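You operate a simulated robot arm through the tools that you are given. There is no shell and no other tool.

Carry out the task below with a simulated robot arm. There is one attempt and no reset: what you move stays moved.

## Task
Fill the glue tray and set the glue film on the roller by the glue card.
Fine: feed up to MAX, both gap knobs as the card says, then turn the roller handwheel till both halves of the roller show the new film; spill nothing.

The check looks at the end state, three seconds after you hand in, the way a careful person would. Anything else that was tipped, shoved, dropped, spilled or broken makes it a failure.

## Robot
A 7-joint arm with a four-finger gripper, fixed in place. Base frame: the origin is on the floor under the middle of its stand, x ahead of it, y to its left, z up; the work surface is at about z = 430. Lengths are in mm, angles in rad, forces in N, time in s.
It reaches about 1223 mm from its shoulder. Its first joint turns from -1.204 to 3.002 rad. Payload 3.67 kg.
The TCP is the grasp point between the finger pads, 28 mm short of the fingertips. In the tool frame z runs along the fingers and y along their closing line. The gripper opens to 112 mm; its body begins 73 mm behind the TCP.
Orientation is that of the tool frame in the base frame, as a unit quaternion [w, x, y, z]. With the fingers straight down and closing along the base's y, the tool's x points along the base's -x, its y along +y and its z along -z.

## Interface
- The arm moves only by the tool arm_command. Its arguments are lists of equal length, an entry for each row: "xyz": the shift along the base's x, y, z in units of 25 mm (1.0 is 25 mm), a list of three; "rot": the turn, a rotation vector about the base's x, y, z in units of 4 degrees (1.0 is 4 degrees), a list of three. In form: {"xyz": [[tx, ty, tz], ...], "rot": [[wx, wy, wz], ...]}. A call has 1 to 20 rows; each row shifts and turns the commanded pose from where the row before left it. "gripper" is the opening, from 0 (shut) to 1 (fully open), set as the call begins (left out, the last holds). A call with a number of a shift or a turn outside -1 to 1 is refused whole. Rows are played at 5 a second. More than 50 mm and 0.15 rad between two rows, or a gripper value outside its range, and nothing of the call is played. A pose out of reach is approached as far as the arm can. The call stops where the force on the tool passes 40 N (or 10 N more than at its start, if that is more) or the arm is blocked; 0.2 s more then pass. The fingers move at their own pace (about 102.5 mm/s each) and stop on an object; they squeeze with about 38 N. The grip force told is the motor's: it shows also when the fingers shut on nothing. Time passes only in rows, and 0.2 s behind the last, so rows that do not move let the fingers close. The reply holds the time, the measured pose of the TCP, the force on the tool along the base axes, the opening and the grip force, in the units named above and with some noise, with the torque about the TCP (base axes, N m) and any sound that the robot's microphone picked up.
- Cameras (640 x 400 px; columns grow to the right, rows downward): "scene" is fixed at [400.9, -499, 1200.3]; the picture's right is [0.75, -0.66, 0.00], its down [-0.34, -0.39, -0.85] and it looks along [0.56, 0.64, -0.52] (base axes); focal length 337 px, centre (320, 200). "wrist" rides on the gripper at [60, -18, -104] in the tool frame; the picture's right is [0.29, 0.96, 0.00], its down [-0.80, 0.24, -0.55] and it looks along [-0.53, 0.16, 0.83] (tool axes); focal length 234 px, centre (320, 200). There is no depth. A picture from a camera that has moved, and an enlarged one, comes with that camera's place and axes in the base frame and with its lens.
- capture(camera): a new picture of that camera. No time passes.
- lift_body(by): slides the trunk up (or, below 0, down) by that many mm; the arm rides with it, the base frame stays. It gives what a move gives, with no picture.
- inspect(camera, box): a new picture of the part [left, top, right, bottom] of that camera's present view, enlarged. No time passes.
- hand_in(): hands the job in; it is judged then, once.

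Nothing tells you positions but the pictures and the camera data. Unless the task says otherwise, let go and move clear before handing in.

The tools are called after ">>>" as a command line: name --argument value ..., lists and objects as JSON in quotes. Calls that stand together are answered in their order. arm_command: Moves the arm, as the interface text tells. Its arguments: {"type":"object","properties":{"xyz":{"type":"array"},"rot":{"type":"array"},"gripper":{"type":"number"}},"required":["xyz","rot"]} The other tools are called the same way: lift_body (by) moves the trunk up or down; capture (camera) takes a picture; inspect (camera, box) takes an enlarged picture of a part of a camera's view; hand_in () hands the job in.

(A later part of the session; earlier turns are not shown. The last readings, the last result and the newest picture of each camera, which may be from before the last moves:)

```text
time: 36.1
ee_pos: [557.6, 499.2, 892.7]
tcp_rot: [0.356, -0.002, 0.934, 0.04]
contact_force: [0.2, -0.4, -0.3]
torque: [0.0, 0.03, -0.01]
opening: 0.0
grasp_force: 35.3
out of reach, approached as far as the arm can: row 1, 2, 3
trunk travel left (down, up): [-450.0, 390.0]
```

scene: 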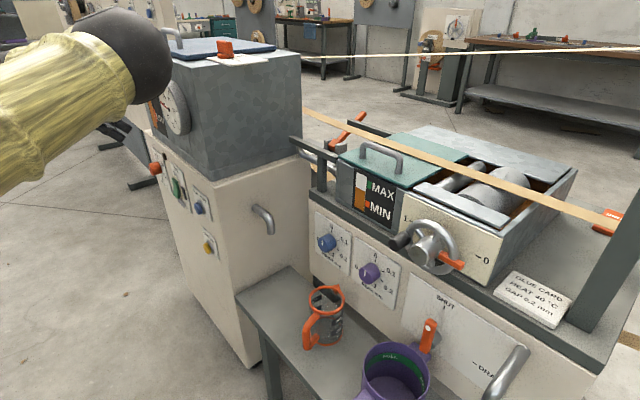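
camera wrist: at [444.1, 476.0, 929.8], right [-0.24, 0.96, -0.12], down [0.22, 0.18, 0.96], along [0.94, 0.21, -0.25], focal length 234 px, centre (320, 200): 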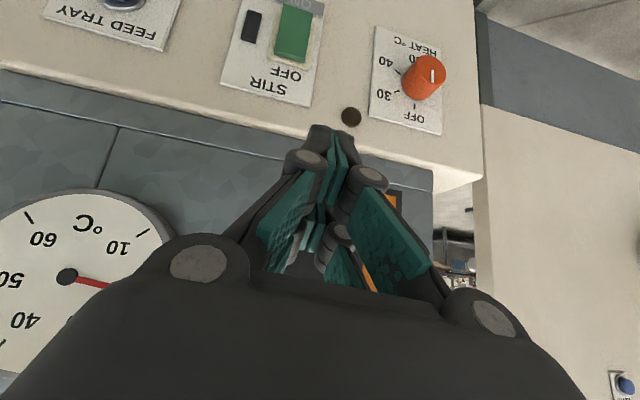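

>>> arm_command --xyz '[[-0.4, 1, 0], [-0.4, 1, 0], [-0.4, 1, 0], [-0.4, 1, 0]]' --rot '[[0, 0, 1], [0, 0, 1], [0, 0, 1], [0, 0, 1]]'

>>> capture --camera "scene"

```text
time: 37.1
ee_pos: [575.8, 542.2, 934.3]
tcp_rot: [0.348, -0.122, 0.926, 0.086]
contact_force: [0.3, -0.2, 0.2]
torque: [-0.01, 0.01, 0.0]
opening: 0.0
grasp_force: 35.4
out of reach, approached as far as the arm can: row 1, 2, 3, 4
trunk travel left (down, up): [-450.0, 390.0]
```

```text
taken
```

scene: 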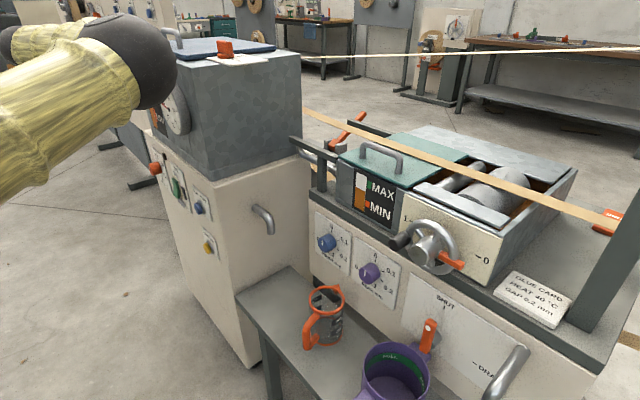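

Some wrist or roll joint seems to be at its limit. I'll test rolling the hand about its own axis to find out which way is free.

>>> arm_command --xyz '[[-0.4, 0, 0], [-0.2, 0, 0], [0, 0, 0]]' --rot '[[0.646, 0.173, -0.743], [0.646, 0.173, -0.743], [0.646, 0.173, -0.743]]'

>>> arm_command --xyz '[[0, 0, 0], [0, 0, 0], [0, 0, 0], [0, 0, 0], [0, 0, 0], [0, 0, 0]]' --rot '[[-0.646, -0.173, 0.743], [-0.646, -0.173, 0.743], [-0.646, -0.173, 0.743], [-0.646, -0.173, 0.743], [-0.646, -0.173, 0.743], [-0.646, -0.173, 0.743]]'

```text
time: 37.9
ee_pos: [561.5, 541.8, 934.1]
tcp_rot: [0.343, -0.033, 0.93, 0.126]
contact_force: [0.1, -0.1, 0.2]
torque: [0.0, -0.03, 0.02]
opening: 0.0
grasp_force: 35.1
trunk travel left (down, up): [-450.0, 390.0]
```

```text
time: 39.3
ee_pos: [563.2, 542.5, 934.7]
tcp_rot: [0.345, -0.228, 0.909, 0.05]
contact_force: [0.8, 0.0, 0.7]
torque: [0.0, -0.01, 0.02]
opening: 0.2
grasp_force: 35.4
trunk travel left (down, up): [-450.0, 390.0]
```

>>> arm_command --xyz '[[0, 1, 0], [0, 1, 0]]' --rot '[[0, 0, 0], [0, 0, 0]]'

>>> arm_command --xyz '[[0, 0, 1], [0, 0, 1]]' --rot '[[0, 0, 0], [0, 0, 0]]'

>>> arm_command --xyz '[[-1, 0, 0], [-1, 0, 0]]' --rot '[[0, 0, 0], [0, 0, 0]]'

```text
time: 39.9
ee_pos: [562.7, 543.4, 934.3]
tcp_rot: [0.345, -0.227, 0.909, 0.051]
contact_force: [0.2, 0.3, -0.9]
torque: [0.02, -0.01, -0.02]
opening: 0.0
grasp_force: 35.4
out of reach, approached as far as the arm can: row 1, 2
trunk travel left (down, up): [-450.0, 390.0]
```

```text
time: 40.5
ee_pos: [562.9, 540.7, 982.2]
tcp_rot: [0.344, -0.224, 0.91, 0.05]
contact_force: [0.9, -0.3, -0.2]
torque: [0.01, 0.04, 0.02]
opening: 0.0
grasp_force: 36.1
trunk travel left (down, up): [-450.0, 390.0]
```

```text
time: 41.1
ee_pos: [509.8, 540.4, 987.3]
tcp_rot: [0.346, -0.228, 0.909, 0.051]
contact_force: [-0.7, 0.1, 0.5]
torque: [-0.03, -0.02, -0.01]
opening: 0.1
grasp_force: 36.2
out of reach, approached as far as the arm can: row 2
trunk travel left (down, up): [-450.0, 390.0]
```

>>> arm_command --xyz '[[0, 1, 0], [0, 1, 0]]' --rot '[[0, 0, 0], [0, 0, 0]]'

>>> arm_command --xyz '[[0, 0, 0], [0, 0, 0], [0, 0, 0], [0, 0, 0]]' --rot '[[0, 1, 0], [0, 1, 0], [0, 1, 0], [0, 1, 0]]'

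>>> arm_command --xyz '[[0, 1, 0], [0, 1, 0]]' --rot '[[0, 0, 0], [0, 0, 0]]'

>>> capture --camera "scene"

```text
time: 41.7
ee_pos: [513.1, 541.6, 986.4]
tcp_rot: [0.345, -0.228, 0.909, 0.051]
contact_force: [-0.5, 0.4, 0.3]
torque: [-0.03, 0.02, 0.03]
opening: 0.3
grasp_force: 35.6
out of reach, approached as far as the arm can: row 1, 2
trunk travel left (down, up): [-450.0, 390.0]
```

```text
time: 42.7
ee_pos: [513.6, 540.6, 985.3]
tcp_rot: [0.215, -0.219, 0.948, 0.083]
contact_force: [0.7, -0.3, -0.3]
torque: [0.01, -0.02, -0.01]
opening: 0.0
grasp_force: 35.4
trunk travel left (down, up): [-450.0, 390.0]
```

```text
time: 43.3
ee_pos: [519.4, 546.1, 989.2]
tcp_rot: [0.215, -0.215, 0.949, 0.083]
contact_force: [-0.6, 0.2, -0.5]
torque: [-0.02, -0.03, -0.02]
opening: 0.0
grasp_force: 35.8
out of reach, approached as far as the arm can: row 1, 2
trunk travel left (down, up): [-450.0, 390.0]
```

```text
taken
```

scene: 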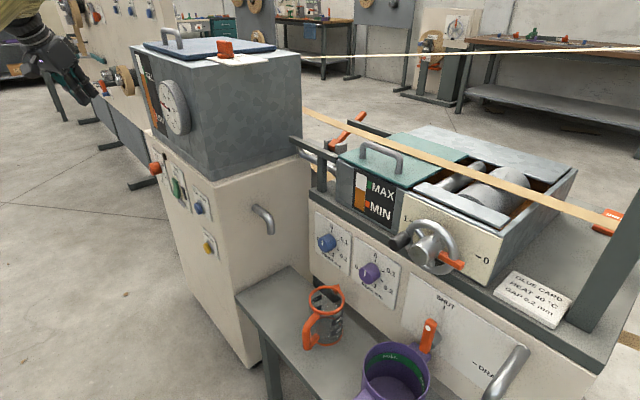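

+z and -x are free but +y is not; the elbow needs to come over to the left side. I'll swing the hand so it points to the right (-y), which should force the elbow over, in the free space ahead of the tank.

>>> arm_command --xyz '[[0, -0.5, 0.2], [0, -0.5, 0.2], [0, -0.5, 0.2], [0, -0.5, 0.2], [0, -0.5, 0.2], [0, -0.5, 0.2], [0, -0.5, 0.2], [0, -0.5, 0.2], [0, -0.5, 0.2], [0, -0.5, 0.2]]' --rot '[[-1, 0, 0], [-1, 0, 0], [-1, 0, 0], [-1, 0, 0], [-1, 0, 0], [-1, 0, 0], [-1, 0, 0], [-1, 0, 0], [-1, 0, 0], [-1, 0, 0]]'

>>> capture --camera "scene"

```text
time: 45.5
ee_pos: [526.6, 416.4, 1041.9]
tcp_rot: [0.127, -0.279, 0.919, -0.248]
contact_force: [1.8, 0.3, 0.6]
torque: [-0.01, 0.02, -0.03]
opening: 0.0
grasp_force: 35.6
out of reach, approached as far as the arm can: row 5, 7
trunk travel left (down, up): [-450.0, 390.0]
```

```text
taken
```

scene: 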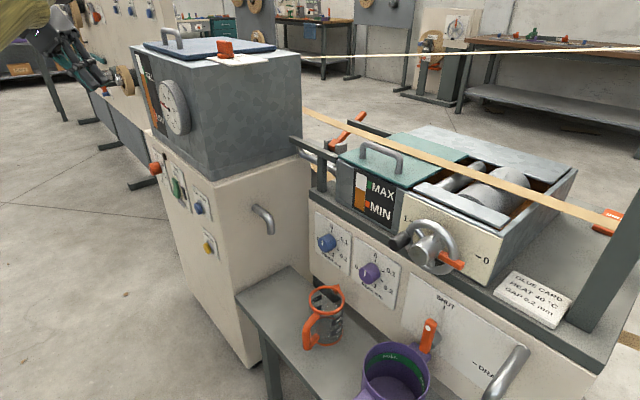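

>>> arm_command --xyz '[[-0.2, -0.3, 0.2], [-0.2, -0.3, 0.2], [-0.2, -0.3, 0.2], [-0.2, -0.3, 0.2], [-0.2, -0.3, 0.2], [-0.2, -0.3, 0.2], [-0.2, -0.3, 0.2], [-0.2, -0.3, 0.2], [-0.2, -0.3, 0.2], [-0.2, -0.3, 0.2]]' --rot '[[-1, 0, 0], [-1, 0, 0], [-1, 0, 0], [-1, 0, 0], [-1, 0, 0], [-1, 0, 0], [-1, 0, 0], [-1, 0, 0], [-1, 0, 0], [-1, 0, 0]]'

>>> capture --camera "wrist"

>>> capture --camera "scene"

```text
time: 47.0
ee_pos: [527.7, 304.4, 1023.8]
tcp_rot: [-0.005, -0.314, 0.865, -0.391]
contact_force: [-0.6, 0.9, 0.8]
torque: [0.0, -0.03, 0.02]
opening: 0.2
grasp_force: 35.4
out of reach, approached as far as the arm can: row 1, 2, 3, 4, 5, 6, 7
trunk travel left (down, up): [-450.0, 390.0]
stopped in row 7: the arm was blocked; the commanded pose is now the measured one
```

```text
taken
camera wrist: at [464.4, 333.5, 1124.2], right [-0.76, 0.32, -0.57], down [0.38, 0.93, 0.02], along [0.54, -0.2, -0.82], focal length 234 px, centre (320, 200)
```

wrist: 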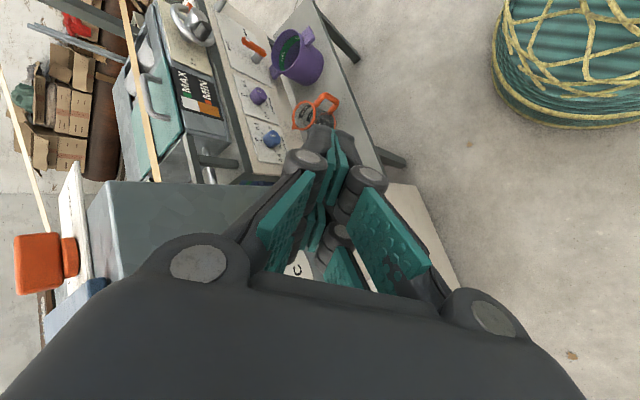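

```text
taken
```

scene: 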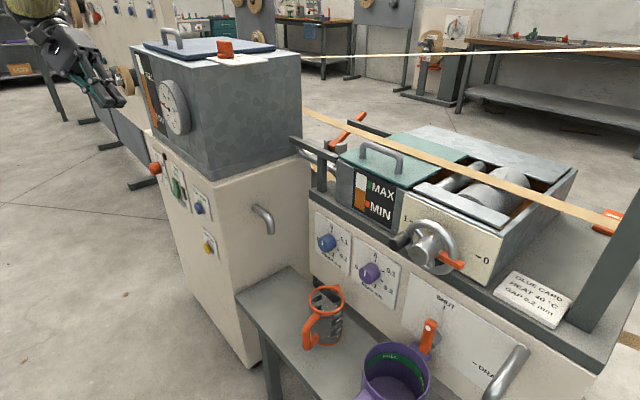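

I want to see where the elbow actually is. I'll lower the trunk so the whole arm comes into the scene camera's view.

>>> lift_body --by -300

>>> capture --camera "scene"

```text
time: 50.0
ee_pos: [526.4, 304.9, 725.5]
tcp_rot: [-0.003, -0.314, 0.865, -0.392]
contact_force: [1.1, 0.5, -0.3]
torque: [0.03, 0.02, 0.02]
opening: 0.2
grasp_force: 35.7
trunk travel left (down, up): [-150.0, 690.0]
```

```text
taken
```

scene: 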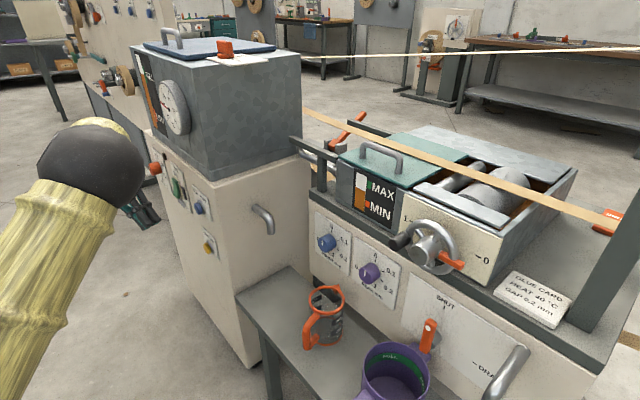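

>>> arm_command --xyz '[[-0.43, 0.73, 0], [-0.44, 0.72, 0]]' --rot '[[0, 0, 0.5], [0, 0, 0.5]]'

>>> arm_command --xyz '[[0.43, -0.73, 0], [0.44, -0.72, 0], [0.43, -0.73, 0], [0.44, -0.72, 0]]' --rot '[[0, 0, -0.5], [0, 0, -0.5], [0, 0, -0.5], [0, 0, -0.5]]'

```text
time: 50.8
ee_pos: [525.8, 319.0, 735.3]
tcp_rot: [0.001, -0.333, 0.865, -0.374]
contact_force: [-0.4, 0.2, -0.6]
torque: [0.01, 0.02, -0.02]
opening: 0.0
grasp_force: 36.0
out of reach, approached as far as the arm can: row 2
trunk travel left (down, up): [-150.0, 690.0]
stopped in row 2: the arm was blocked; the commanded pose is now the measured one
```

```text
time: 52.0
ee_pos: [592.0, 222.3, 708.3]
tcp_rot: [-0.069, -0.272, 0.9, -0.334]
contact_force: [0.2, -0.4, 0.7]
torque: [-0.03, 0.0, 0.02]
opening: 0.0
grasp_force: 35.4
trunk travel left (down, up): [-150.0, 690.0]
stopped in row 4: the arm was blocked; the commanded pose is now the measured one
```

The first joint is at its upper stop: the arm folded into a flipped shoulder configuration during my sideways move. I'll unflip it by bringing the hand down-pointing and back toward the robot's left, letting the elbow pass over the top of the shoulder.

>>> arm_command --xyz '[[-0.7, 0.4, 0.3], [-0.7, 0.4, 0.3], [-0.7, 0.4, 0.3], [-0.7, 0.4, 0.3], [-0.7, 0.4, 0.3], [-0.7, 0.4, 0.3], [-0.7, 0.4, 0.3], [-0.7, 0.4, 0.3], [-0.7, 0.4, 0.3], [-0.7, 0.4, 0.3]]' --rot '[[1, 0, 0], [1, 0, 0], [1, 0, 0], [1, 0, 0], [1, 0, 0], [1, 0, 0], [1, 0, 0], [1, 0, 0], [1, 0, 0], [1, 0, 0]]'

>>> capture --camera "scene"

>>> capture --camera "wrist"

```text
time: 54.2
ee_pos: [416.4, 322.3, 784.9]
tcp_rot: [0.025, -0.278, 0.96, -0.001]
contact_force: [0.4, -1.1, 1.1]
torque: [0.07, 0.04, 0.02]
opening: 0.0
grasp_force: 35.6
trunk travel left (down, up): [-150.0, 690.0]
```

```text
taken
```

scene: 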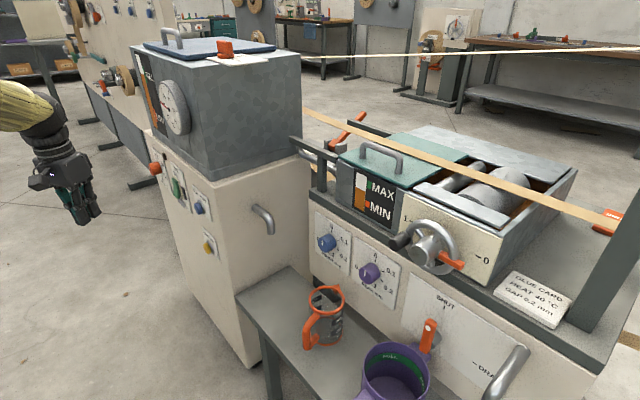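

```text
taken
camera wrist: at [371.1, 274.7, 886.8], right [-0.75, 0.66, -0.03], down [0.52, 0.62, 0.59], along [0.4, 0.43, -0.81], focal length 234 px, centre (320, 200)
```

wrist: 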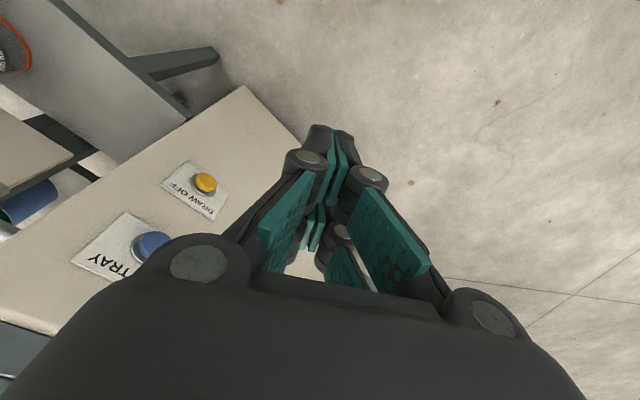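

The arm now comes from the left of the picture; the elbow is moving over. I'll keep drawing back a little, then try going left again.

>>> arm_command --xyz '[[-1, 0.2, 0], [-1, 0.2, 0], [-1, 0.2, 0], [-1, 0.2, 0], [-1, 0.2, 0], [-1, 0.2, 0]]' --rot '[[0, 0, 0], [0, 0, 0], [0, 0, 0], [0, 0, 0], [0, 0, 0], [0, 0, 0]]'

>>> capture --camera "wrist"

>>> capture --camera "scene"

```text
time: 55.6
ee_pos: [266.9, 355.6, 786.2]
tcp_rot: [0.025, -0.278, 0.96, -0.002]
contact_force: [-0.4, 0.3, 0.5]
torque: [0.01, 0.02, 0.02]
opening: 0.0
grasp_force: 35.8
trunk travel left (down, up): [-150.0, 690.0]
```

```text
taken
camera wrist: at [219.9, 307.5, 888.4], right [-0.75, 0.66, -0.03], down [0.52, 0.62, 0.59], along [0.4, 0.43, -0.81], focal length 234 px, centre (320, 200)
```

wrist: 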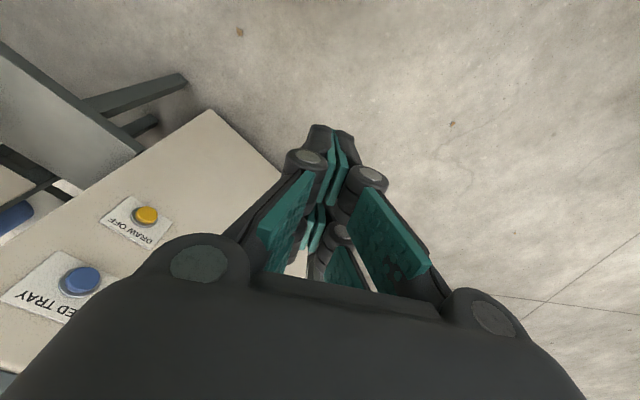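

```text
taken
```

scene: 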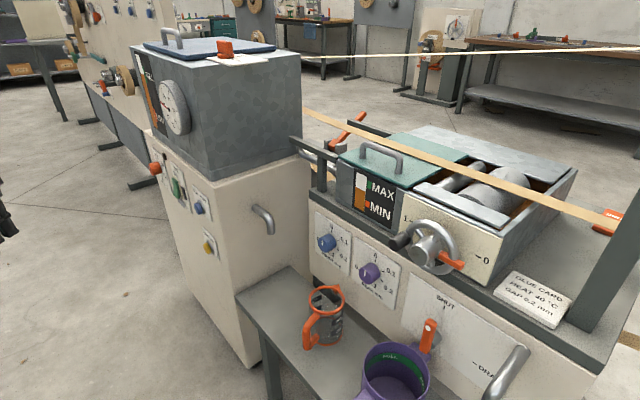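

>>> arm_command --xyz '[[-0.4, 1, 0], [-0.4, 1, 0], [-0.2, 1, 0], [0, 1, 0], [0, 1, 0], [0, 1, 0]]' --rot '[[0, 0, 0], [0, 0, 0], [0, 0, 0], [0, 0, 0], [0, 0, 0], [0, 0, 0]]'

```text
time: 56.6
ee_pos: [265.7, 426.9, 880.1]
tcp_rot: [0.032, -0.261, 0.962, 0.072]
contact_force: [-0.4, 0.9, 0.3]
torque: [-0.02, 0.03, 0.0]
opening: 0.0
grasp_force: 36.0
trunk travel left (down, up): [-150.0, 690.0]
stopped in row 5: the arm was blocked; the commanded pose is now the measured one
```

>>> arm_command --xyz '[[-1, -0.2, 0], [-1, -0.2, 0], [-1, 0, 0], [-1, 0, 0], [-1, 0, 0], [-1, 0, 0]]' --rot '[[0, 0, 0], [0, 0, 0], [0, 0, 0], [0, 0, 0], [0, 0, 0], [0, 0, 0]]'

>>> capture --camera "wrist"

```text
time: 58.0
ee_pos: [117.1, 417.2, 882.6]
tcp_rot: [0.033, -0.262, 0.962, 0.074]
contact_force: [0.3, -0.7, -1.1]
torque: [-0.02, 0.01, -0.01]
opening: 0.3
grasp_force: 35.5
trunk travel left (down, up): [-150.0, 690.0]
```

```text
taken
camera wrist: at [71.3, 355.8, 977.9], right [-0.73, 0.67, 0.09], down [0.55, 0.51, 0.66], along [0.4, 0.53, -0.75], focal length 234 px, centre (320, 200)
```

wrist: 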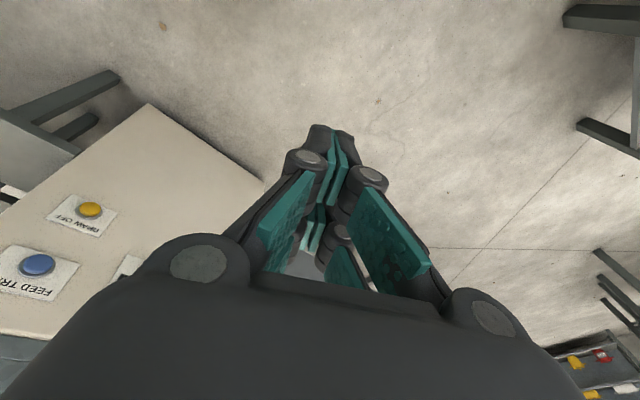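

>>> arm_command --xyz '[[-0.3, 1, 0], [-0.2, 1, 0], [0, 1, 0], [0, 1, 0], [0, 1, 0], [0, 1, 0]]' --rot '[[0, 0, 0], [0, 0, 0], [0, 0, 0], [0, 0, 0], [0, 0, 0], [0, 0, 0]]'

>>> capture --camera "wrist"

```text
time: 59.0
ee_pos: [138.0, 471.0, 996.3]
tcp_rot: [0.037, -0.24, 0.958, 0.153]
contact_force: [-0.1, 0.0, -0.1]
torque: [-0.02, 0.04, 0.0]
opening: 0.0
grasp_force: 35.1
trunk travel left (down, up): [-150.0, 690.0]
stopped in row 4: the arm was blocked; the commanded pose is now the measured one
```

```text
taken
camera wrist: at [95.1, 396.9, 1082.4], right [-0.7, 0.67, 0.22], down [0.59, 0.39, 0.71], along [0.39, 0.63, -0.67], focal length 234 px, centre (320, 200)
```

wrist: 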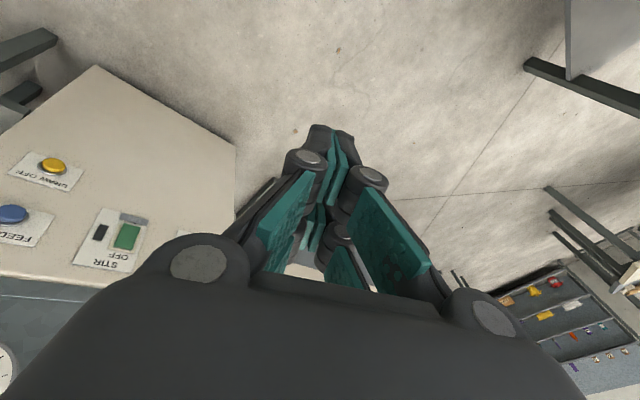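

>>> arm_command --xyz '[[-1, -0.2, -0.3], [-1, -0.2, -0.3], [-1, 0, -0.3], [-1, 0, -0.3], [-1, 0, 0], [-1, 0, 0], [-1, 0, 0], [-1, 0, 0], [-1, 0, 0]]' --rot '[[0, 0, 0], [0, 0, 0], [0, 0, 0], [0, 0, 0], [0, 0, 0], [0, 0, 0], [0, 0, 0], [0, 0, 0], [0, 0, 0]]'

>>> arm_command --xyz '[[0, 1, 0], [0, 1, 0], [0, 1, 0], [0, 1, 0]]' --rot '[[0, 0, 0], [0, 0, 0], [0, 0, 0], [0, 0, 0]]'

>>> capture --camera "wrist"

```text
time: 61.2
ee_pos: [-54.4, 435.1, 1041.5]
tcp_rot: [0.019, -0.223, 0.953, 0.206]
contact_force: [-0.4, -1.3, 0.1]
torque: [0.07, -0.05, -0.02]
opening: 0.0
grasp_force: 36.1
trunk travel left (down, up): [-150.0, 690.0]
stopped in row 9: the arm was blocked; the commanded pose is now the measured one
```

```text
time: 62.1
ee_pos: [-18.5, 456.8, 1159.3]
tcp_rot: [0.026, -0.202, 0.936, 0.286]
contact_force: [0.7, 0.9, -0.2]
torque: [0.02, 0.04, 0.0]
opening: 0.0
grasp_force: 36.3
trunk travel left (down, up): [-150.0, 690.0]
stopped in row 4: the arm was blocked; the commanded pose is now the measured one
```

```text
taken
camera wrist: at [-60.1, 365.1, 1228.3], right [-0.64, 0.62, 0.45], down [0.67, 0.17, 0.72], along [0.37, 0.77, -0.52], focal length 234 px, centre (320, 200)
```

wrist: 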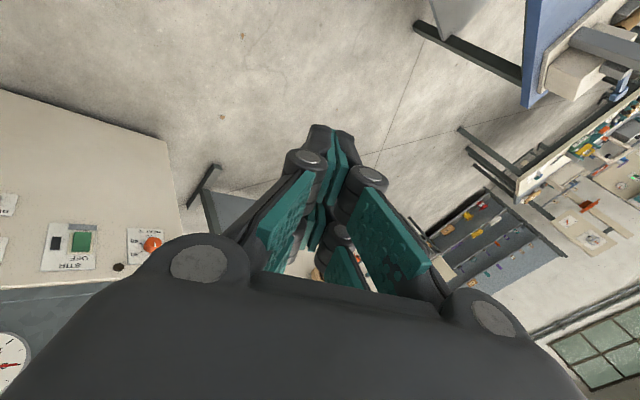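

The hand is now beside the robot, but the same stop holds. I'll test a pure turn about the shoulder axis in both directions to see which joint is limiting.

>>> arm_command --xyz '[[-0.85, -0.03, 0], [-0.85, -0.05, 0], [-0.85, -0.08, 0]]' --rot '[[0, 0, 0.5], [0, 0, 0.5], [0, 0, 0.5]]'

>>> arm_command --xyz '[[0.85, 0.08, 0], [0.85, 0.05, 0], [0.85, 0.03, 0]]' --rot '[[0, 0, -0.5], [0, 0, -0.5], [0, 0, -0.5]]'

```text
time: 63.1
ee_pos: [-66.2, 439.1, 1188.1]
tcp_rot: [0.008, -0.244, 0.921, 0.305]
contact_force: [0.7, -0.4, -0.7]
torque: [-0.02, 0.04, 0.02]
opening: 0.0
grasp_force: 35.4
trunk travel left (down, up): [-150.0, 690.0]
stopped in row 3: the arm was blocked; the commanded pose is now the measured one
```

```text
time: 63.9
ee_pos: [-7.9, 445.2, 1184.4]
tcp_rot: [0.026, -0.197, 0.933, 0.301]
contact_force: [-0.3, 0.3, -0.8]
torque: [-0.02, -0.01, -0.02]
opening: 0.0
grasp_force: 35.5
trunk travel left (down, up): [-150.0, 690.0]
```

Turning left is stopped by joint 1, turning right is free. To get out of this I'll pass the elbow over the top: draw the hand back past the shoulder (up high), then sweep it forward again on the left.

>>> arm_command --xyz '[[-0.98, -0.5, 0], [-0.98, -0.5, 0], [-0.98, -0.5, 0], [-0.98, -0.5, 0], [-0.98, -0.5, 0]]' --rot '[[0, 0, 0], [0, 0, 0], [0, 0, 0], [0, 0, 0], [0, 0, 0]]'

>>> capture --camera "wrist"

```text
time: 65.1
ee_pos: [-131.3, 381.6, 1184.3]
tcp_rot: [0.025, -0.197, 0.933, 0.301]
contact_force: [0.3, -0.5, 0.4]
torque: [0.02, -0.04, 0.02]
opening: 0.0
grasp_force: 35.7
trunk travel left (down, up): [-150.0, 690.0]
```

```text
taken
camera wrist: at [-173.3, 287.9, 1250.9], right [-0.63, 0.61, 0.48], down [0.68, 0.14, 0.72], along [0.37, 0.78, -0.5], focal length 234 px, centre (320, 200)
```

wrist: 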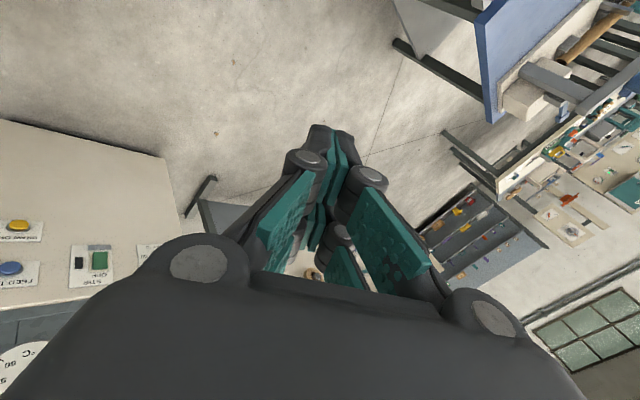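

>>> arm_command --xyz '[[-0.98, -0.5, 0], [-0.98, -0.5, 0], [-0.98, -0.5, 0], [-0.98, -0.5, 0], [-0.98, -0.5, 0]]' --rot '[[0, 0, 0], [0, 0, 0], [0, 0, 0], [0, 0, 0], [0, 0, 0]]'

>>> capture --camera "wrist"

```text
time: 66.5
ee_pos: [-231.4, 300.4, 1207.9]
tcp_rot: [0.02, -0.191, 0.927, 0.322]
contact_force: [0.6, 0.6, -0.1]
torque: [0.02, 0.01, 0.01]
opening: 0.0
grasp_force: 35.2
out of reach, approached as far as the arm can: row 5
trunk travel left (down, up): [-150.0, 690.0]
stopped in row 5: the arm was blocked; the commanded pose is now the measured one
```

```text
taken
camera wrist: at [-272.0, 204.2, 1269.8], right [-0.62, 0.59, 0.52], down [0.7, 0.11, 0.71], along [0.36, 0.8, -0.48], focal length 234 px, centre (320, 200)
```

wrist: 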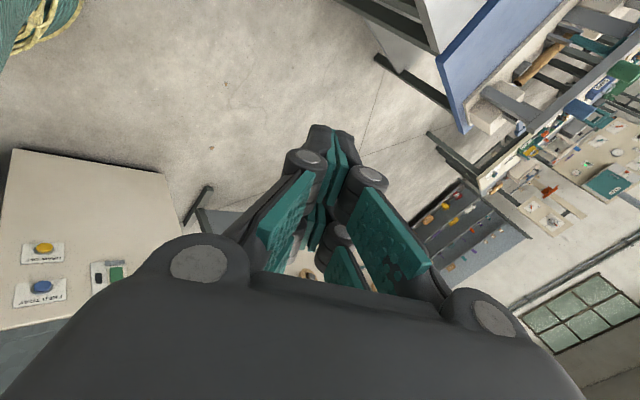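

>>> arm_command --xyz '[[0, 0, -1], [0, 0, -1], [0, 0, -1], [0, 0, -1], [0, 0, -1]]' --rot '[[0, 0, 0], [0, 0, 0], [0, 0, 0], [0, 0, 0], [0, 0, 0]]'

>>> arm_command --xyz '[[-0.93, -0.37, 0], [-0.93, -0.37, 0], [-0.93, -0.37, 0]]' --rot '[[0, 0, 0], [0, 0, 0], [0, 0, 0]]'

```text
time: 67.7
ee_pos: [-235.7, 301.2, 1077.3]
tcp_rot: [0.024, -0.193, 0.927, 0.321]
contact_force: [-0.4, -0.2, -0.6]
torque: [-0.01, -0.02, -0.01]
opening: 0.0
grasp_force: 35.2
trunk travel left (down, up): [-150.0, 690.0]
```

```text
time: 68.5
ee_pos: [-286.9, 272.7, 1076.4]
tcp_rot: [0.022, -0.192, 0.927, 0.322]
contact_force: [0.7, -0.4, -0.4]
torque: [0.02, 0.05, -0.02]
opening: 0.0
grasp_force: 35.5
out of reach, approached as far as the arm can: row 3
trunk travel left (down, up): [-150.0, 690.0]
```

>>> arm_command --xyz '[[-0.31, 0.79, 0], [-0.31, 0.79, 0], [-0.31, 0.79, 0], [-0.31, 0.79, 0]]' --rot '[[0, 0, 0], [0, 0, 0], [0, 0, 0], [0, 0, 0]]'

```text
time: 69.7
ee_pos: [-268.2, 315.8, 1131.9]
tcp_rot: [0.027, -0.18, 0.911, 0.37]
contact_force: [-0.5, -0.3, 0.4]
torque: [-0.01, -0.04, -0.01]
opening: 0.0
grasp_force: 35.3
out of reach, approached as far as the arm can: row 1, 2, 3, 4
trunk travel left (down, up): [-150.0, 690.0]
stopped in row 4: the arm was blocked; the commanded pose is now the measured one
```

The joint-1 stop means this is simply a right-hand arm with limited reach to the left: the wrist can only go to about y = 500. The heat knob is still reachable with the hand yawed toward the left. I'll bring the arm back in front first.

>>> arm_command --xyz '[[1, 0.1, 0], [1, 0.1, 0], [1, 0.1, 0], [1, 0.1, 0], [1, 0.1, 0], [1, 0.1, 0], [1, 0.1, 0], [1, 0, 0], [1, 0, 0], [1, 0, 0], [1, 0, 0], [1, 0, 0], [1, 0, 0], [1, 0, 0], [1, 0, 0], [1, 0, 0], [1, 0, 0], [1, 0, 0], [1, 0, 0], [1, 0, 0]]' --rot '[[0, 0, 0], [0, 0, 0], [0, 0, 0], [0, 0, 0], [0, 0, 0], [0, 0, 0], [0, 0, 0], [0, 0, 0], [0, 0, 0], [0, 0, 0], [0, 0, 0], [0, 0, 0], [0, 0, 0], [0, 0, 0], [0, 0, 0], [0, 0, 0], [0, 0, 0], [0, 0, 0], [0, 0, 0], [0, 0, 0]]'

>>> capture --camera "scene"

```text
time: 73.9
ee_pos: [232.6, 335.9, 1127.1]
tcp_rot: [0.027, -0.181, 0.912, 0.368]
contact_force: [0.0, -0.3, 0.4]
torque: [-0.03, 0.01, 0.0]
opening: 0.0
grasp_force: 35.5
trunk travel left (down, up): [-150.0, 690.0]
```

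```text
taken
```

scene: 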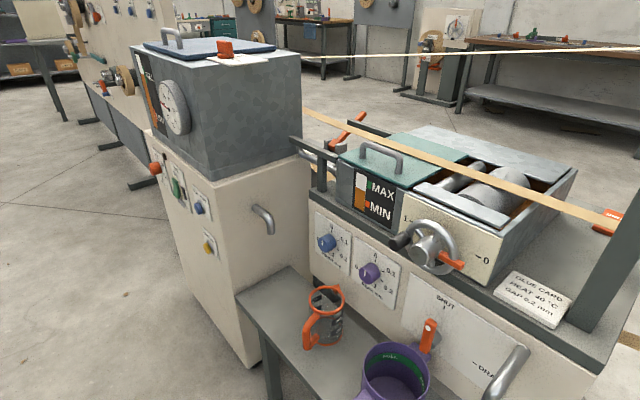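

>>> arm_command --xyz '[[0.68, 0.52, -0.95], [0.68, 0.52, -0.95], [0.68, 0.52, -0.95], [0.68, 0.52, -0.95], [0.68, 0.52, -0.95], [0.68, 0.52, -0.95], [0.68, 0.52, -0.95], [0.68, 0.52, -0.95], [0.68, 0.52, -0.95], [0.68, 0.52, -0.95], [0.68, 0.52, -0.95], [0.68, 0.52, -0.95], [0.68, 0.52, -0.95], [0.68, 0.52, -0.95], [0.68, 0.52, -0.95], [0.68, 0.52, -0.95], [0.68, 0.52, -0.95], [0.68, 0.52, -0.95]]' --rot '[[0.699, 0.011, -0.7], [0.699, 0.011, -0.7], [0.699, 0.011, -0.7], [0.699, 0.011, -0.7], [0.699, 0.011, -0.7], [0.699, 0.011, -0.7], [0.699, 0.011, -0.7], [0.699, 0.011, -0.7], [0.699, 0.011, -0.7], [0.699, 0.011, -0.7], [0.699, 0.011, -0.7], [0.699, 0.011, -0.7], [0.699, 0.011, -0.7], [0.699, 0.011, -0.7], [0.699, 0.011, -0.7], [0.699, 0.011, -0.7], [0.699, 0.011, -0.7], [0.699, 0.011, -0.7]]'

>>> capture --camera "scene"

>>> capture --camera "wrist"

```text
time: 77.7
ee_pos: [538.8, 571.4, 701.9]
tcp_rot: [0.242, 0.244, 0.664, 0.664]
contact_force: [0.3, -0.5, -0.2]
torque: [-0.04, -0.01, 0.02]
opening: 0.3
grasp_force: 35.8
trunk travel left (down, up): [-150.0, 690.0]
```

```text
taken
```

scene: 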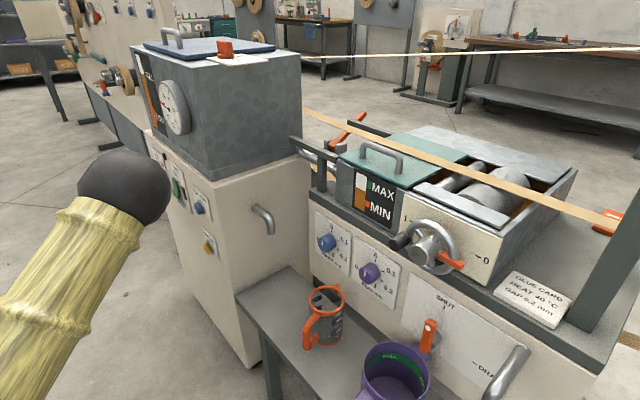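

```text
taken
camera wrist: at [425.9, 529.0, 685.3], right [-0.22, 0.18, 0.96], down [0.25, -0.94, 0.24], along [0.94, 0.29, 0.16], focal length 234 px, centre (320, 200)
```

wrist: 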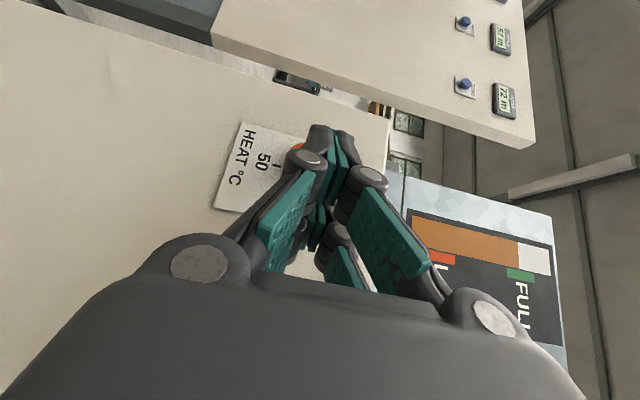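

The move went cleanly; the hand is now yawed 50° left with the fingers set to close vertically, and the heat plate is ahead. I'll open the fingers to see the knob.

>>> arm_command --xyz '[[0, 0, 0], [0, 0, 0], [0, 0, 0], [0, 0, 0]]' --rot '[[0, 0, 0], [0, 0, 0], [0, 0, 0], [0, 0, 0]]' --gripper 0.85

>>> capture --camera "wrist"

>>> inspect --camera "wrist" --box '[200, 80, 440, 230]'

```text
time: 78.7
ee_pos: [539.5, 570.8, 701.5]
tcp_rot: [0.242, 0.244, 0.663, 0.664]
contact_force: [0.3, -0.3, 0.0]
torque: [0.01, 0.01, -0.05]
opening: 95.1
grasp_force: 0.1
trunk travel left (down, up): [-150.0, 690.0]
```

```text
taken
camera wrist: at [425.6, 529.0, 684.9], right [-0.22, 0.18, 0.96], down [0.25, -0.94, 0.24], along [0.94, 0.3, 0.16], focal length 234 px, centre (320, 200)
```

wrist: 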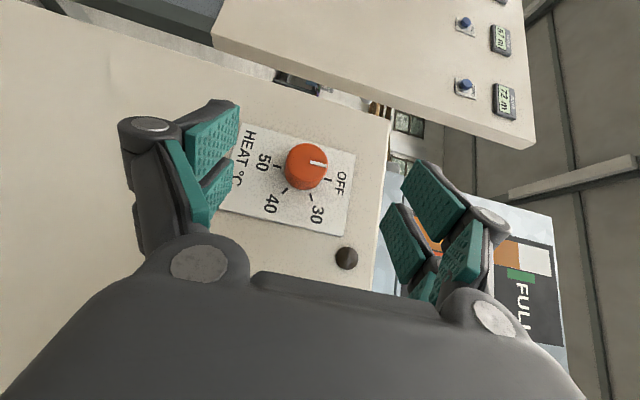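

```text
2.67 times, centred on (320, 155) of wrist
camera zoom: at [425.6, 529.0, 684.9], right [-0.22, 0.18, 0.96], down [0.25, -0.94, 0.24], along [0.94, 0.3, 0.16], focal length 624 px, centre (320, 320)
```

zoom: 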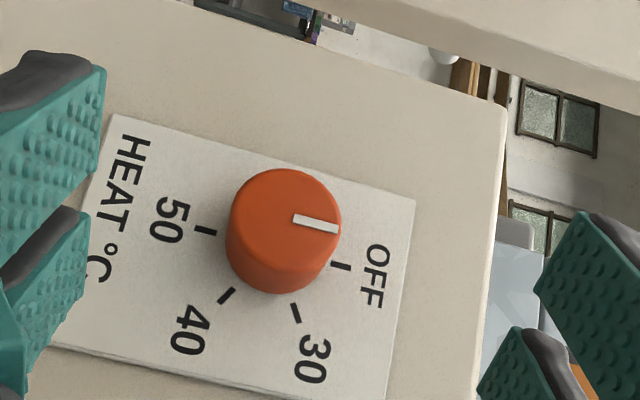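

Now I can triangulate well: the heat knob's face centre is about (643, 636, 702), 43 mm wide, the plate at x ≈ 671, with OFF/30/40/50 at 0/60/120/180°. I'll pre-tilt the hand 30° and line it up in front of the knob.

>>> arm_command --xyz '[[0.2, 0.31, 0], [0.2, 0.31, 0], [0.2, 0.31, 0], [0.2, 0.31, 0], [0.2, 0.31, 0], [0.2, 0.31, 0], [0.2, 0.31, 0], [0.2, 0.31, 0]]' --rot '[[-1, 0, 0], [-1, 0, 0], [-1, 0, 0], [-1, 0, 0], [-1, 0, 0], [-1, 0, 0], [-1, 0, 0], [-0.5, 0, 0]]'

>>> capture --camera "wrist"

>>> capture --camera "scene"

```text
time: 80.5
ee_pos: [577.7, 632.0, 700.0]
tcp_rot: [0.298, 0.171, 0.814, 0.469]
contact_force: [-1.0, 0.7, 0.2]
torque: [-0.02, 0.03, 0.0]
opening: 95.3
grasp_force: 0.1
trunk travel left (down, up): [-150.0, 690.0]
```

```text
taken
camera wrist: at [464.8, 587.8, 706.2], right [-0.22, 0.64, 0.74], down [0.25, -0.69, 0.68], along [0.94, 0.34, -0.01], focal length 234 px, centre (320, 200)
```

wrist: 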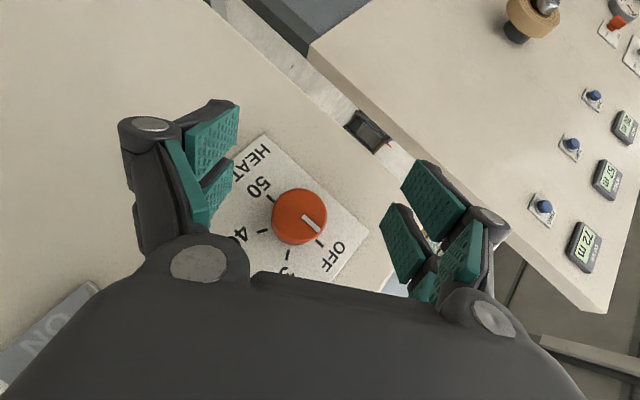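

```text
taken
```

scene: 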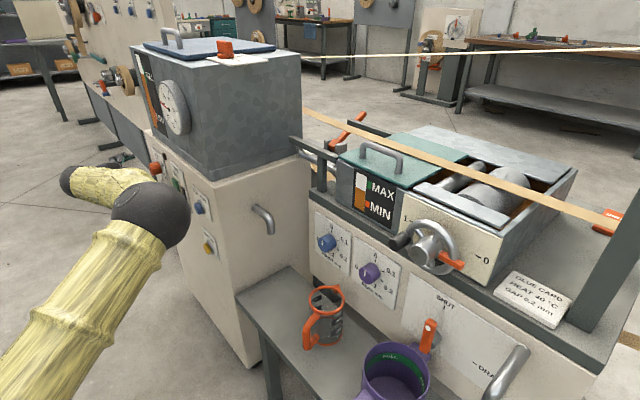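

The knob sits centred between the open fingers. I'll advance onto it and close.

>>> arm_command --xyz '[[0.7, 0.03, 0.03], [0.7, 0.03, 0.03], [0.7, 0, 0]]' --rot '[[0, 0, 0], [0, 0, 0], [0, 0, 0]]'

>>> capture --camera "wrist"

```text
time: 81.3
ee_pos: [631.8, 634.9, 701.1]
tcp_rot: [0.297, 0.172, 0.813, 0.47]
contact_force: [-1.0, -0.3, -0.9]
torque: [-0.02, -0.01, -0.02]
opening: 95.2
grasp_force: 0.0
trunk travel left (down, up): [-150.0, 690.0]
```

```text
taken
camera wrist: at [518.3, 589.9, 706.9], right [-0.22, 0.64, 0.74], down [0.25, -0.69, 0.68], along [0.94, 0.34, -0.01], focal length 234 px, centre (320, 200)
```

wrist: 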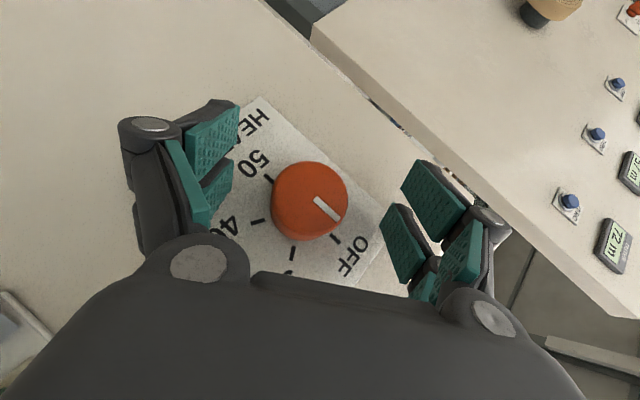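

>>> arm_command --xyz '[[0, 0, 0], [0, 0, 0], [0, 0, 0], [0, 0, 0]]' --rot '[[0, 0, 0], [0, 0, 0], [0, 0, 0], [0, 0, 0]]' --gripper 0.2

>>> capture --camera "wrist"

```text
time: 82.3
ee_pos: [629.9, 633.7, 697.8]
tcp_rot: [0.294, 0.172, 0.815, 0.468]
contact_force: [-1.6, 0.0, -6.6]
torque: [-0.01, -0.32, -0.56]
opening: 40.5
grasp_force: 45.0
trunk travel left (down, up): [-150.0, 690.0]
stopped in row 4: the force on the tool passed its limit at 42 N (the readings are from after the stop); the commanded pose is now the measured one
```

```text
taken
camera wrist: at [516.6, 590.1, 703.9], right [-0.22, 0.64, 0.74], down [0.26, -0.69, 0.68], along [0.94, 0.34, -0.02], focal length 234 px, centre (320, 200)
```

wrist: 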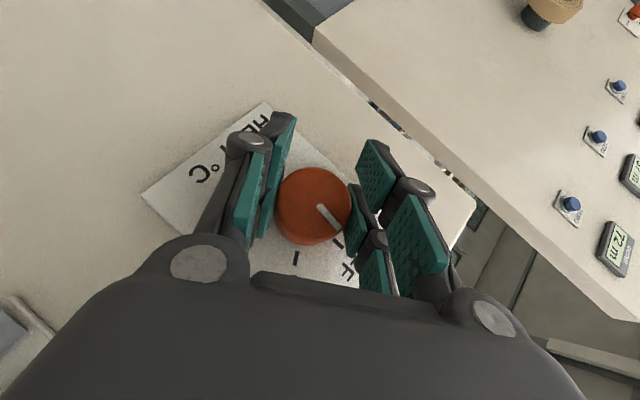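

The knob is gripped at 40.5 mm. I'll start turning it clockwise in small steps and watch the pointer.

>>> arm_command --xyz '[[0, 0, 0], [0, 0, 0], [0, 0, 0], [0, 0, 0]]' --rot '[[0.8, 0, 0], [0.8, 0, 0], [0.8, 0, 0], [0.8, 0, 0]]'

>>> inspect --camera "wrist" --box '[200, 100, 440, 250]'

```text
time: 83.3
ee_pos: [629.3, 635.5, 697.9]
tcp_rot: [0.274, 0.204, 0.756, 0.558]
contact_force: [6.8, 15.1, 7.6]
torque: [-0.11, 0.03, 0.5]
opening: 40.6
grasp_force: 44.8
trunk travel left (down, up): [-150.0, 690.0]
```

```text
2.67 times, centred on (320, 175) of wrist
camera zoom: at [516.6, 590.4, 694.6], right [-0.22, 0.46, 0.86], down [0.26, -0.82, 0.51], along [0.94, 0.33, 0.06], focal length 624 px, centre (320, 267)
```

zoom: 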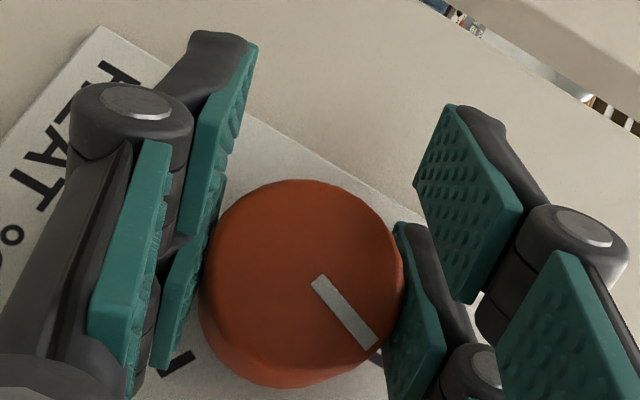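

The knob follows the hand. Continuing the turn.

>>> arm_command --xyz '[[0, -0.02, 0], [0, -0.02, 0], [0, -0.02, 0], [0, -0.02, 0], [0, 0, 0], [0, 0, 0]]' --rot '[[0.8, 0, 0], [0.8, 0, 0], [0.8, 0, 0], [0.8, 0, 0], [0.8, 0, 0], [0.8, 0, 0]]'

>>> inspect --camera "wrist" --box '[200, 100, 440, 250]'

```text
time: 84.7
ee_pos: [629.6, 632.6, 700.5]
tcp_rot: [0.238, 0.245, 0.657, 0.673]
contact_force: [1.1, 7.3, 7.2]
torque: [-0.02, 0.0, 0.04]
opening: 39.9
grasp_force: 45.2
trunk travel left (down, up): [-150.0, 690.0]
stopped in row 6: the force on the tool passed its limit at 41 N (the readings are from after the stop); the commanded pose is now the measured one
```

```text
2.67 times, centred on (320, 175) of wrist
camera zoom: at [516.5, 592.4, 682.2], right [-0.22, 0.16, 0.96], down [0.26, -0.94, 0.22], along [0.94, 0.29, 0.17], focal length 624 px, centre (320, 267)
```

zoom: 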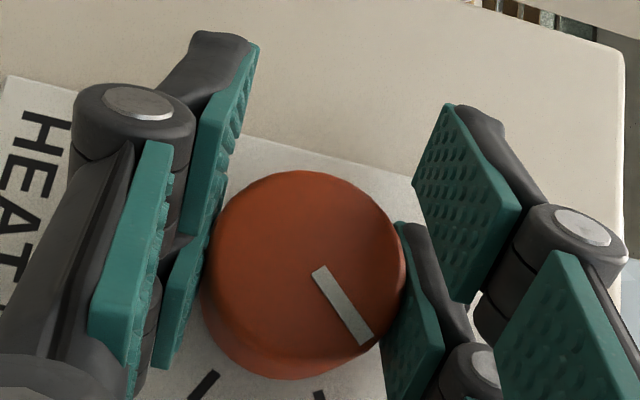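

>>> arm_command --xyz '[[0, 0, 0.012], [0, 0, 0.012], [0, 0, 0.012], [0, 0, 0.012], [0, 0, 0.012]]' --rot '[[0.8, 0, 0], [0.8, 0, 0], [0.8, 0, 0], [0.8, 0, 0], [0.8, 0, 0]]'

>>> arm_command --xyz '[[0, -0.005, 0.012], [0, -0.005, 0.012], [0, -0.005, 0.012], [0, -0.005, 0.012]]' --rot '[[0.8, 0, 0], [0.8, 0, 0], [0.8, 0, 0], [0.8, 0, 0]]'

>>> inspect --camera "wrist" --box '[200, 100, 440, 250]'

```text
time: 85.9
ee_pos: [630.1, 633.0, 701.8]
tcp_rot: [0.2, 0.275, 0.557, 0.758]
contact_force: [-3.8, 4.9, 3.8]
torque: [-0.01, -0.1, -0.08]
opening: 40.3
grasp_force: 45.1
trunk travel left (down, up): [-150.0, 690.0]
```

```text
time: 86.9
ee_pos: [629.4, 632.9, 702.1]
tcp_rot: [0.17, 0.296, 0.468, 0.815]
contact_force: [-11.9, -3.7, -2.9]
torque: [-0.03, 0.48, -0.42]
opening: 39.9
grasp_force: 44.3
trunk travel left (down, up): [-150.0, 690.0]
```

```text
2.67 times, centred on (320, 175) of wrist
camera zoom: at [516.5, 606.0, 666.7], right [-0.22, -0.32, 0.92], down [0.26, -0.93, -0.26], along [0.94, 0.18, 0.29], focal length 624 px, centre (320, 267)
```

zoom: 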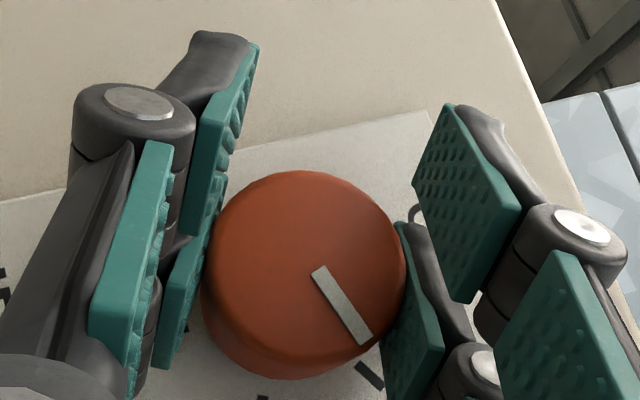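

The knob has turned about 60° (to the 30 mark). I'll release, back off, wind the hand back 60° and regrasp for the second half.

>>> arm_command --xyz '[[0, 0, 0], [0, 0, 0], [0, 0, 0], [-0.7, 0, 0], [-0.7, 0, 0], [-0.7, 0, 0]]' --rot '[[0, 0, 0], [0, 0, 0], [0, 0, 0], [0, 0, 0], [0, 0, 0], [0, 0, 0]]' --gripper 0.85

>>> inspect --camera "wrist" --box '[200, 100, 440, 250]'

>>> arm_command --xyz '[[0, 0, 0], [0, 0, 0], [0, 0, 0], [0, 0, 0], [0, 0, 0], [0, 0, 0], [0, 0, 0], [0, 0, 0], [0, 0, 0], [0, 0, 0], [0, 0, 0], [0, 0, 0], [0, 0, 0], [0, 0, 0], [0, 0, 0]]' --rot '[[-1, 0, 0], [-1, 0, 0], [-1, 0, 0], [-1, 0, 0], [-1, 0, 0], [-1, 0, 0], [-1, 0, 0], [-1, 0, 0], [-1, 0, 0], [-1, 0, 0], [-1, 0, 0], [-1, 0, 0], [-1, 0, 0], [-1, 0, 0], [-1, 0, 0]]'

>>> capture --camera "wrist"

```text
time: 88.3
ee_pos: [575.9, 633.0, 702.1]
tcp_rot: [0.169, 0.298, 0.468, 0.815]
contact_force: [0.5, 0.7, 0.9]
torque: [0.0, 0.02, 0.0]
opening: 95.4
grasp_force: 0.1
trunk travel left (down, up): [-150.0, 690.0]
```

```text
2.67 times, centred on (320, 175) of wrist
camera zoom: at [463.4, 606.5, 666.9], right [-0.22, -0.32, 0.92], down [0.26, -0.93, -0.26], along [0.94, 0.18, 0.29], focal length 624 px, centre (320, 267)
```

zoom: 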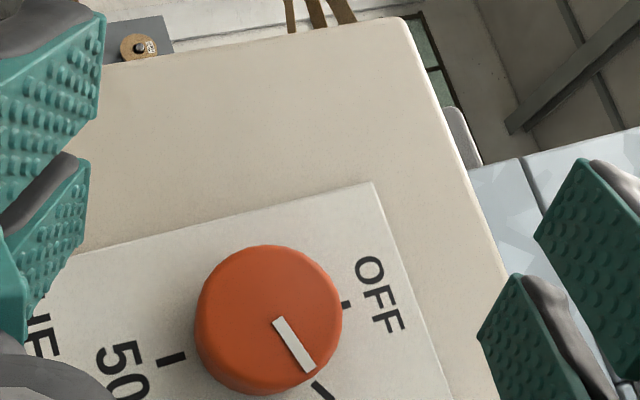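

```text
time: 91.5
ee_pos: [577.9, 632.6, 702.1]
tcp_rot: [0.294, 0.173, 0.814, 0.47]
contact_force: [0.8, -0.5, 0.2]
torque: [-0.02, -0.01, -0.02]
opening: 95.3
grasp_force: 0.1
trunk travel left (down, up): [-150.0, 690.0]
```

```text
taken
camera wrist: at [464.5, 588.1, 708.4], right [-0.22, 0.64, 0.74], down [0.26, -0.69, 0.67], along [0.94, 0.34, -0.01], focal length 234 px, centre (320, 200)
```

wrist: 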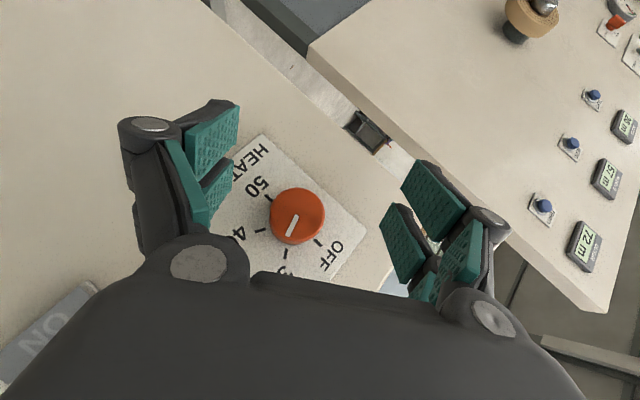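

The pointer is at 30 now. Regrasping for the remaining 60°.

>>> arm_command --xyz '[[0.7, 0, -0.06], [0.7, 0, -0.06], [0.7, 0, -0.05]]' --rot '[[0, 0, 0], [0, 0, 0], [0, 0, 0]]'

>>> arm_command --xyz '[[0, 0, 0], [0, 0, 0], [0, 0, 0], [0, 0, 0]]' --rot '[[0, 0, 0], [0, 0, 0], [0, 0, 0], [0, 0, 0]]' --gripper 0.2

>>> arm_command --xyz '[[0, 0.012, 0.01], [0, 0.011, 0.01], [0, 0.01, 0.01], [0, 0.009, 0.01], [0, 0.008, 0.01]]' --rot '[[0.8, 0, 0], [0.8, 0, 0], [0.8, 0, 0], [0.8, 0, 0], [0.8, 0, 0]]'

>>> inspect --camera "wrist" --box '[200, 100, 440, 250]'

```text
time: 92.3
ee_pos: [629.5, 633.9, 696.5]
tcp_rot: [0.294, 0.172, 0.813, 0.471]
contact_force: [-1.2, -0.1, -0.1]
torque: [0.03, 0.0, 0.0]
opening: 95.2
grasp_force: 0.1
trunk travel left (down, up): [-150.0, 690.0]
```

```text
time: 93.3
ee_pos: [628.5, 633.3, 696.6]
tcp_rot: [0.295, 0.171, 0.813, 0.471]
contact_force: [3.4, 6.4, 4.9]
torque: [-0.05, 0.05, 0.27]
opening: 39.7
grasp_force: 45.1
trunk travel left (down, up): [-150.0, 690.0]
```

```text
time: 94.5
ee_pos: [629.9, 635.3, 698.7]
tcp_rot: [0.267, 0.212, 0.74, 0.579]
contact_force: [7.4, 18.0, 7.1]
torque: [-0.1, -0.02, 1.22]
opening: 39.7
grasp_force: 44.8
trunk travel left (down, up): [-150.0, 690.0]
```

```text
2.67 times, centred on (320, 175) of wrist
camera zoom: at [516.5, 590.6, 692.4], right [-0.22, 0.41, 0.89], down [0.26, -0.85, 0.46], along [0.94, 0.33, 0.08], focal length 624 px, centre (320, 267)
```

zoom: 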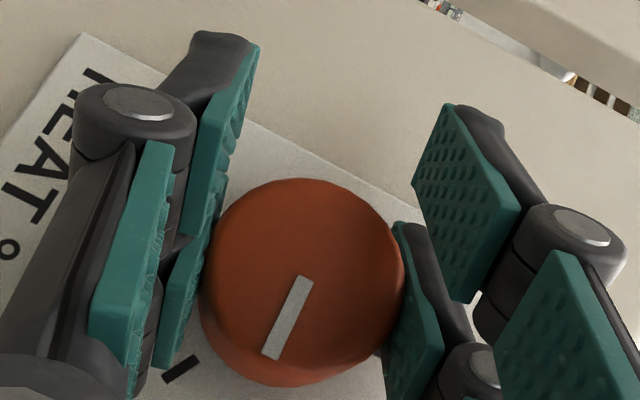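

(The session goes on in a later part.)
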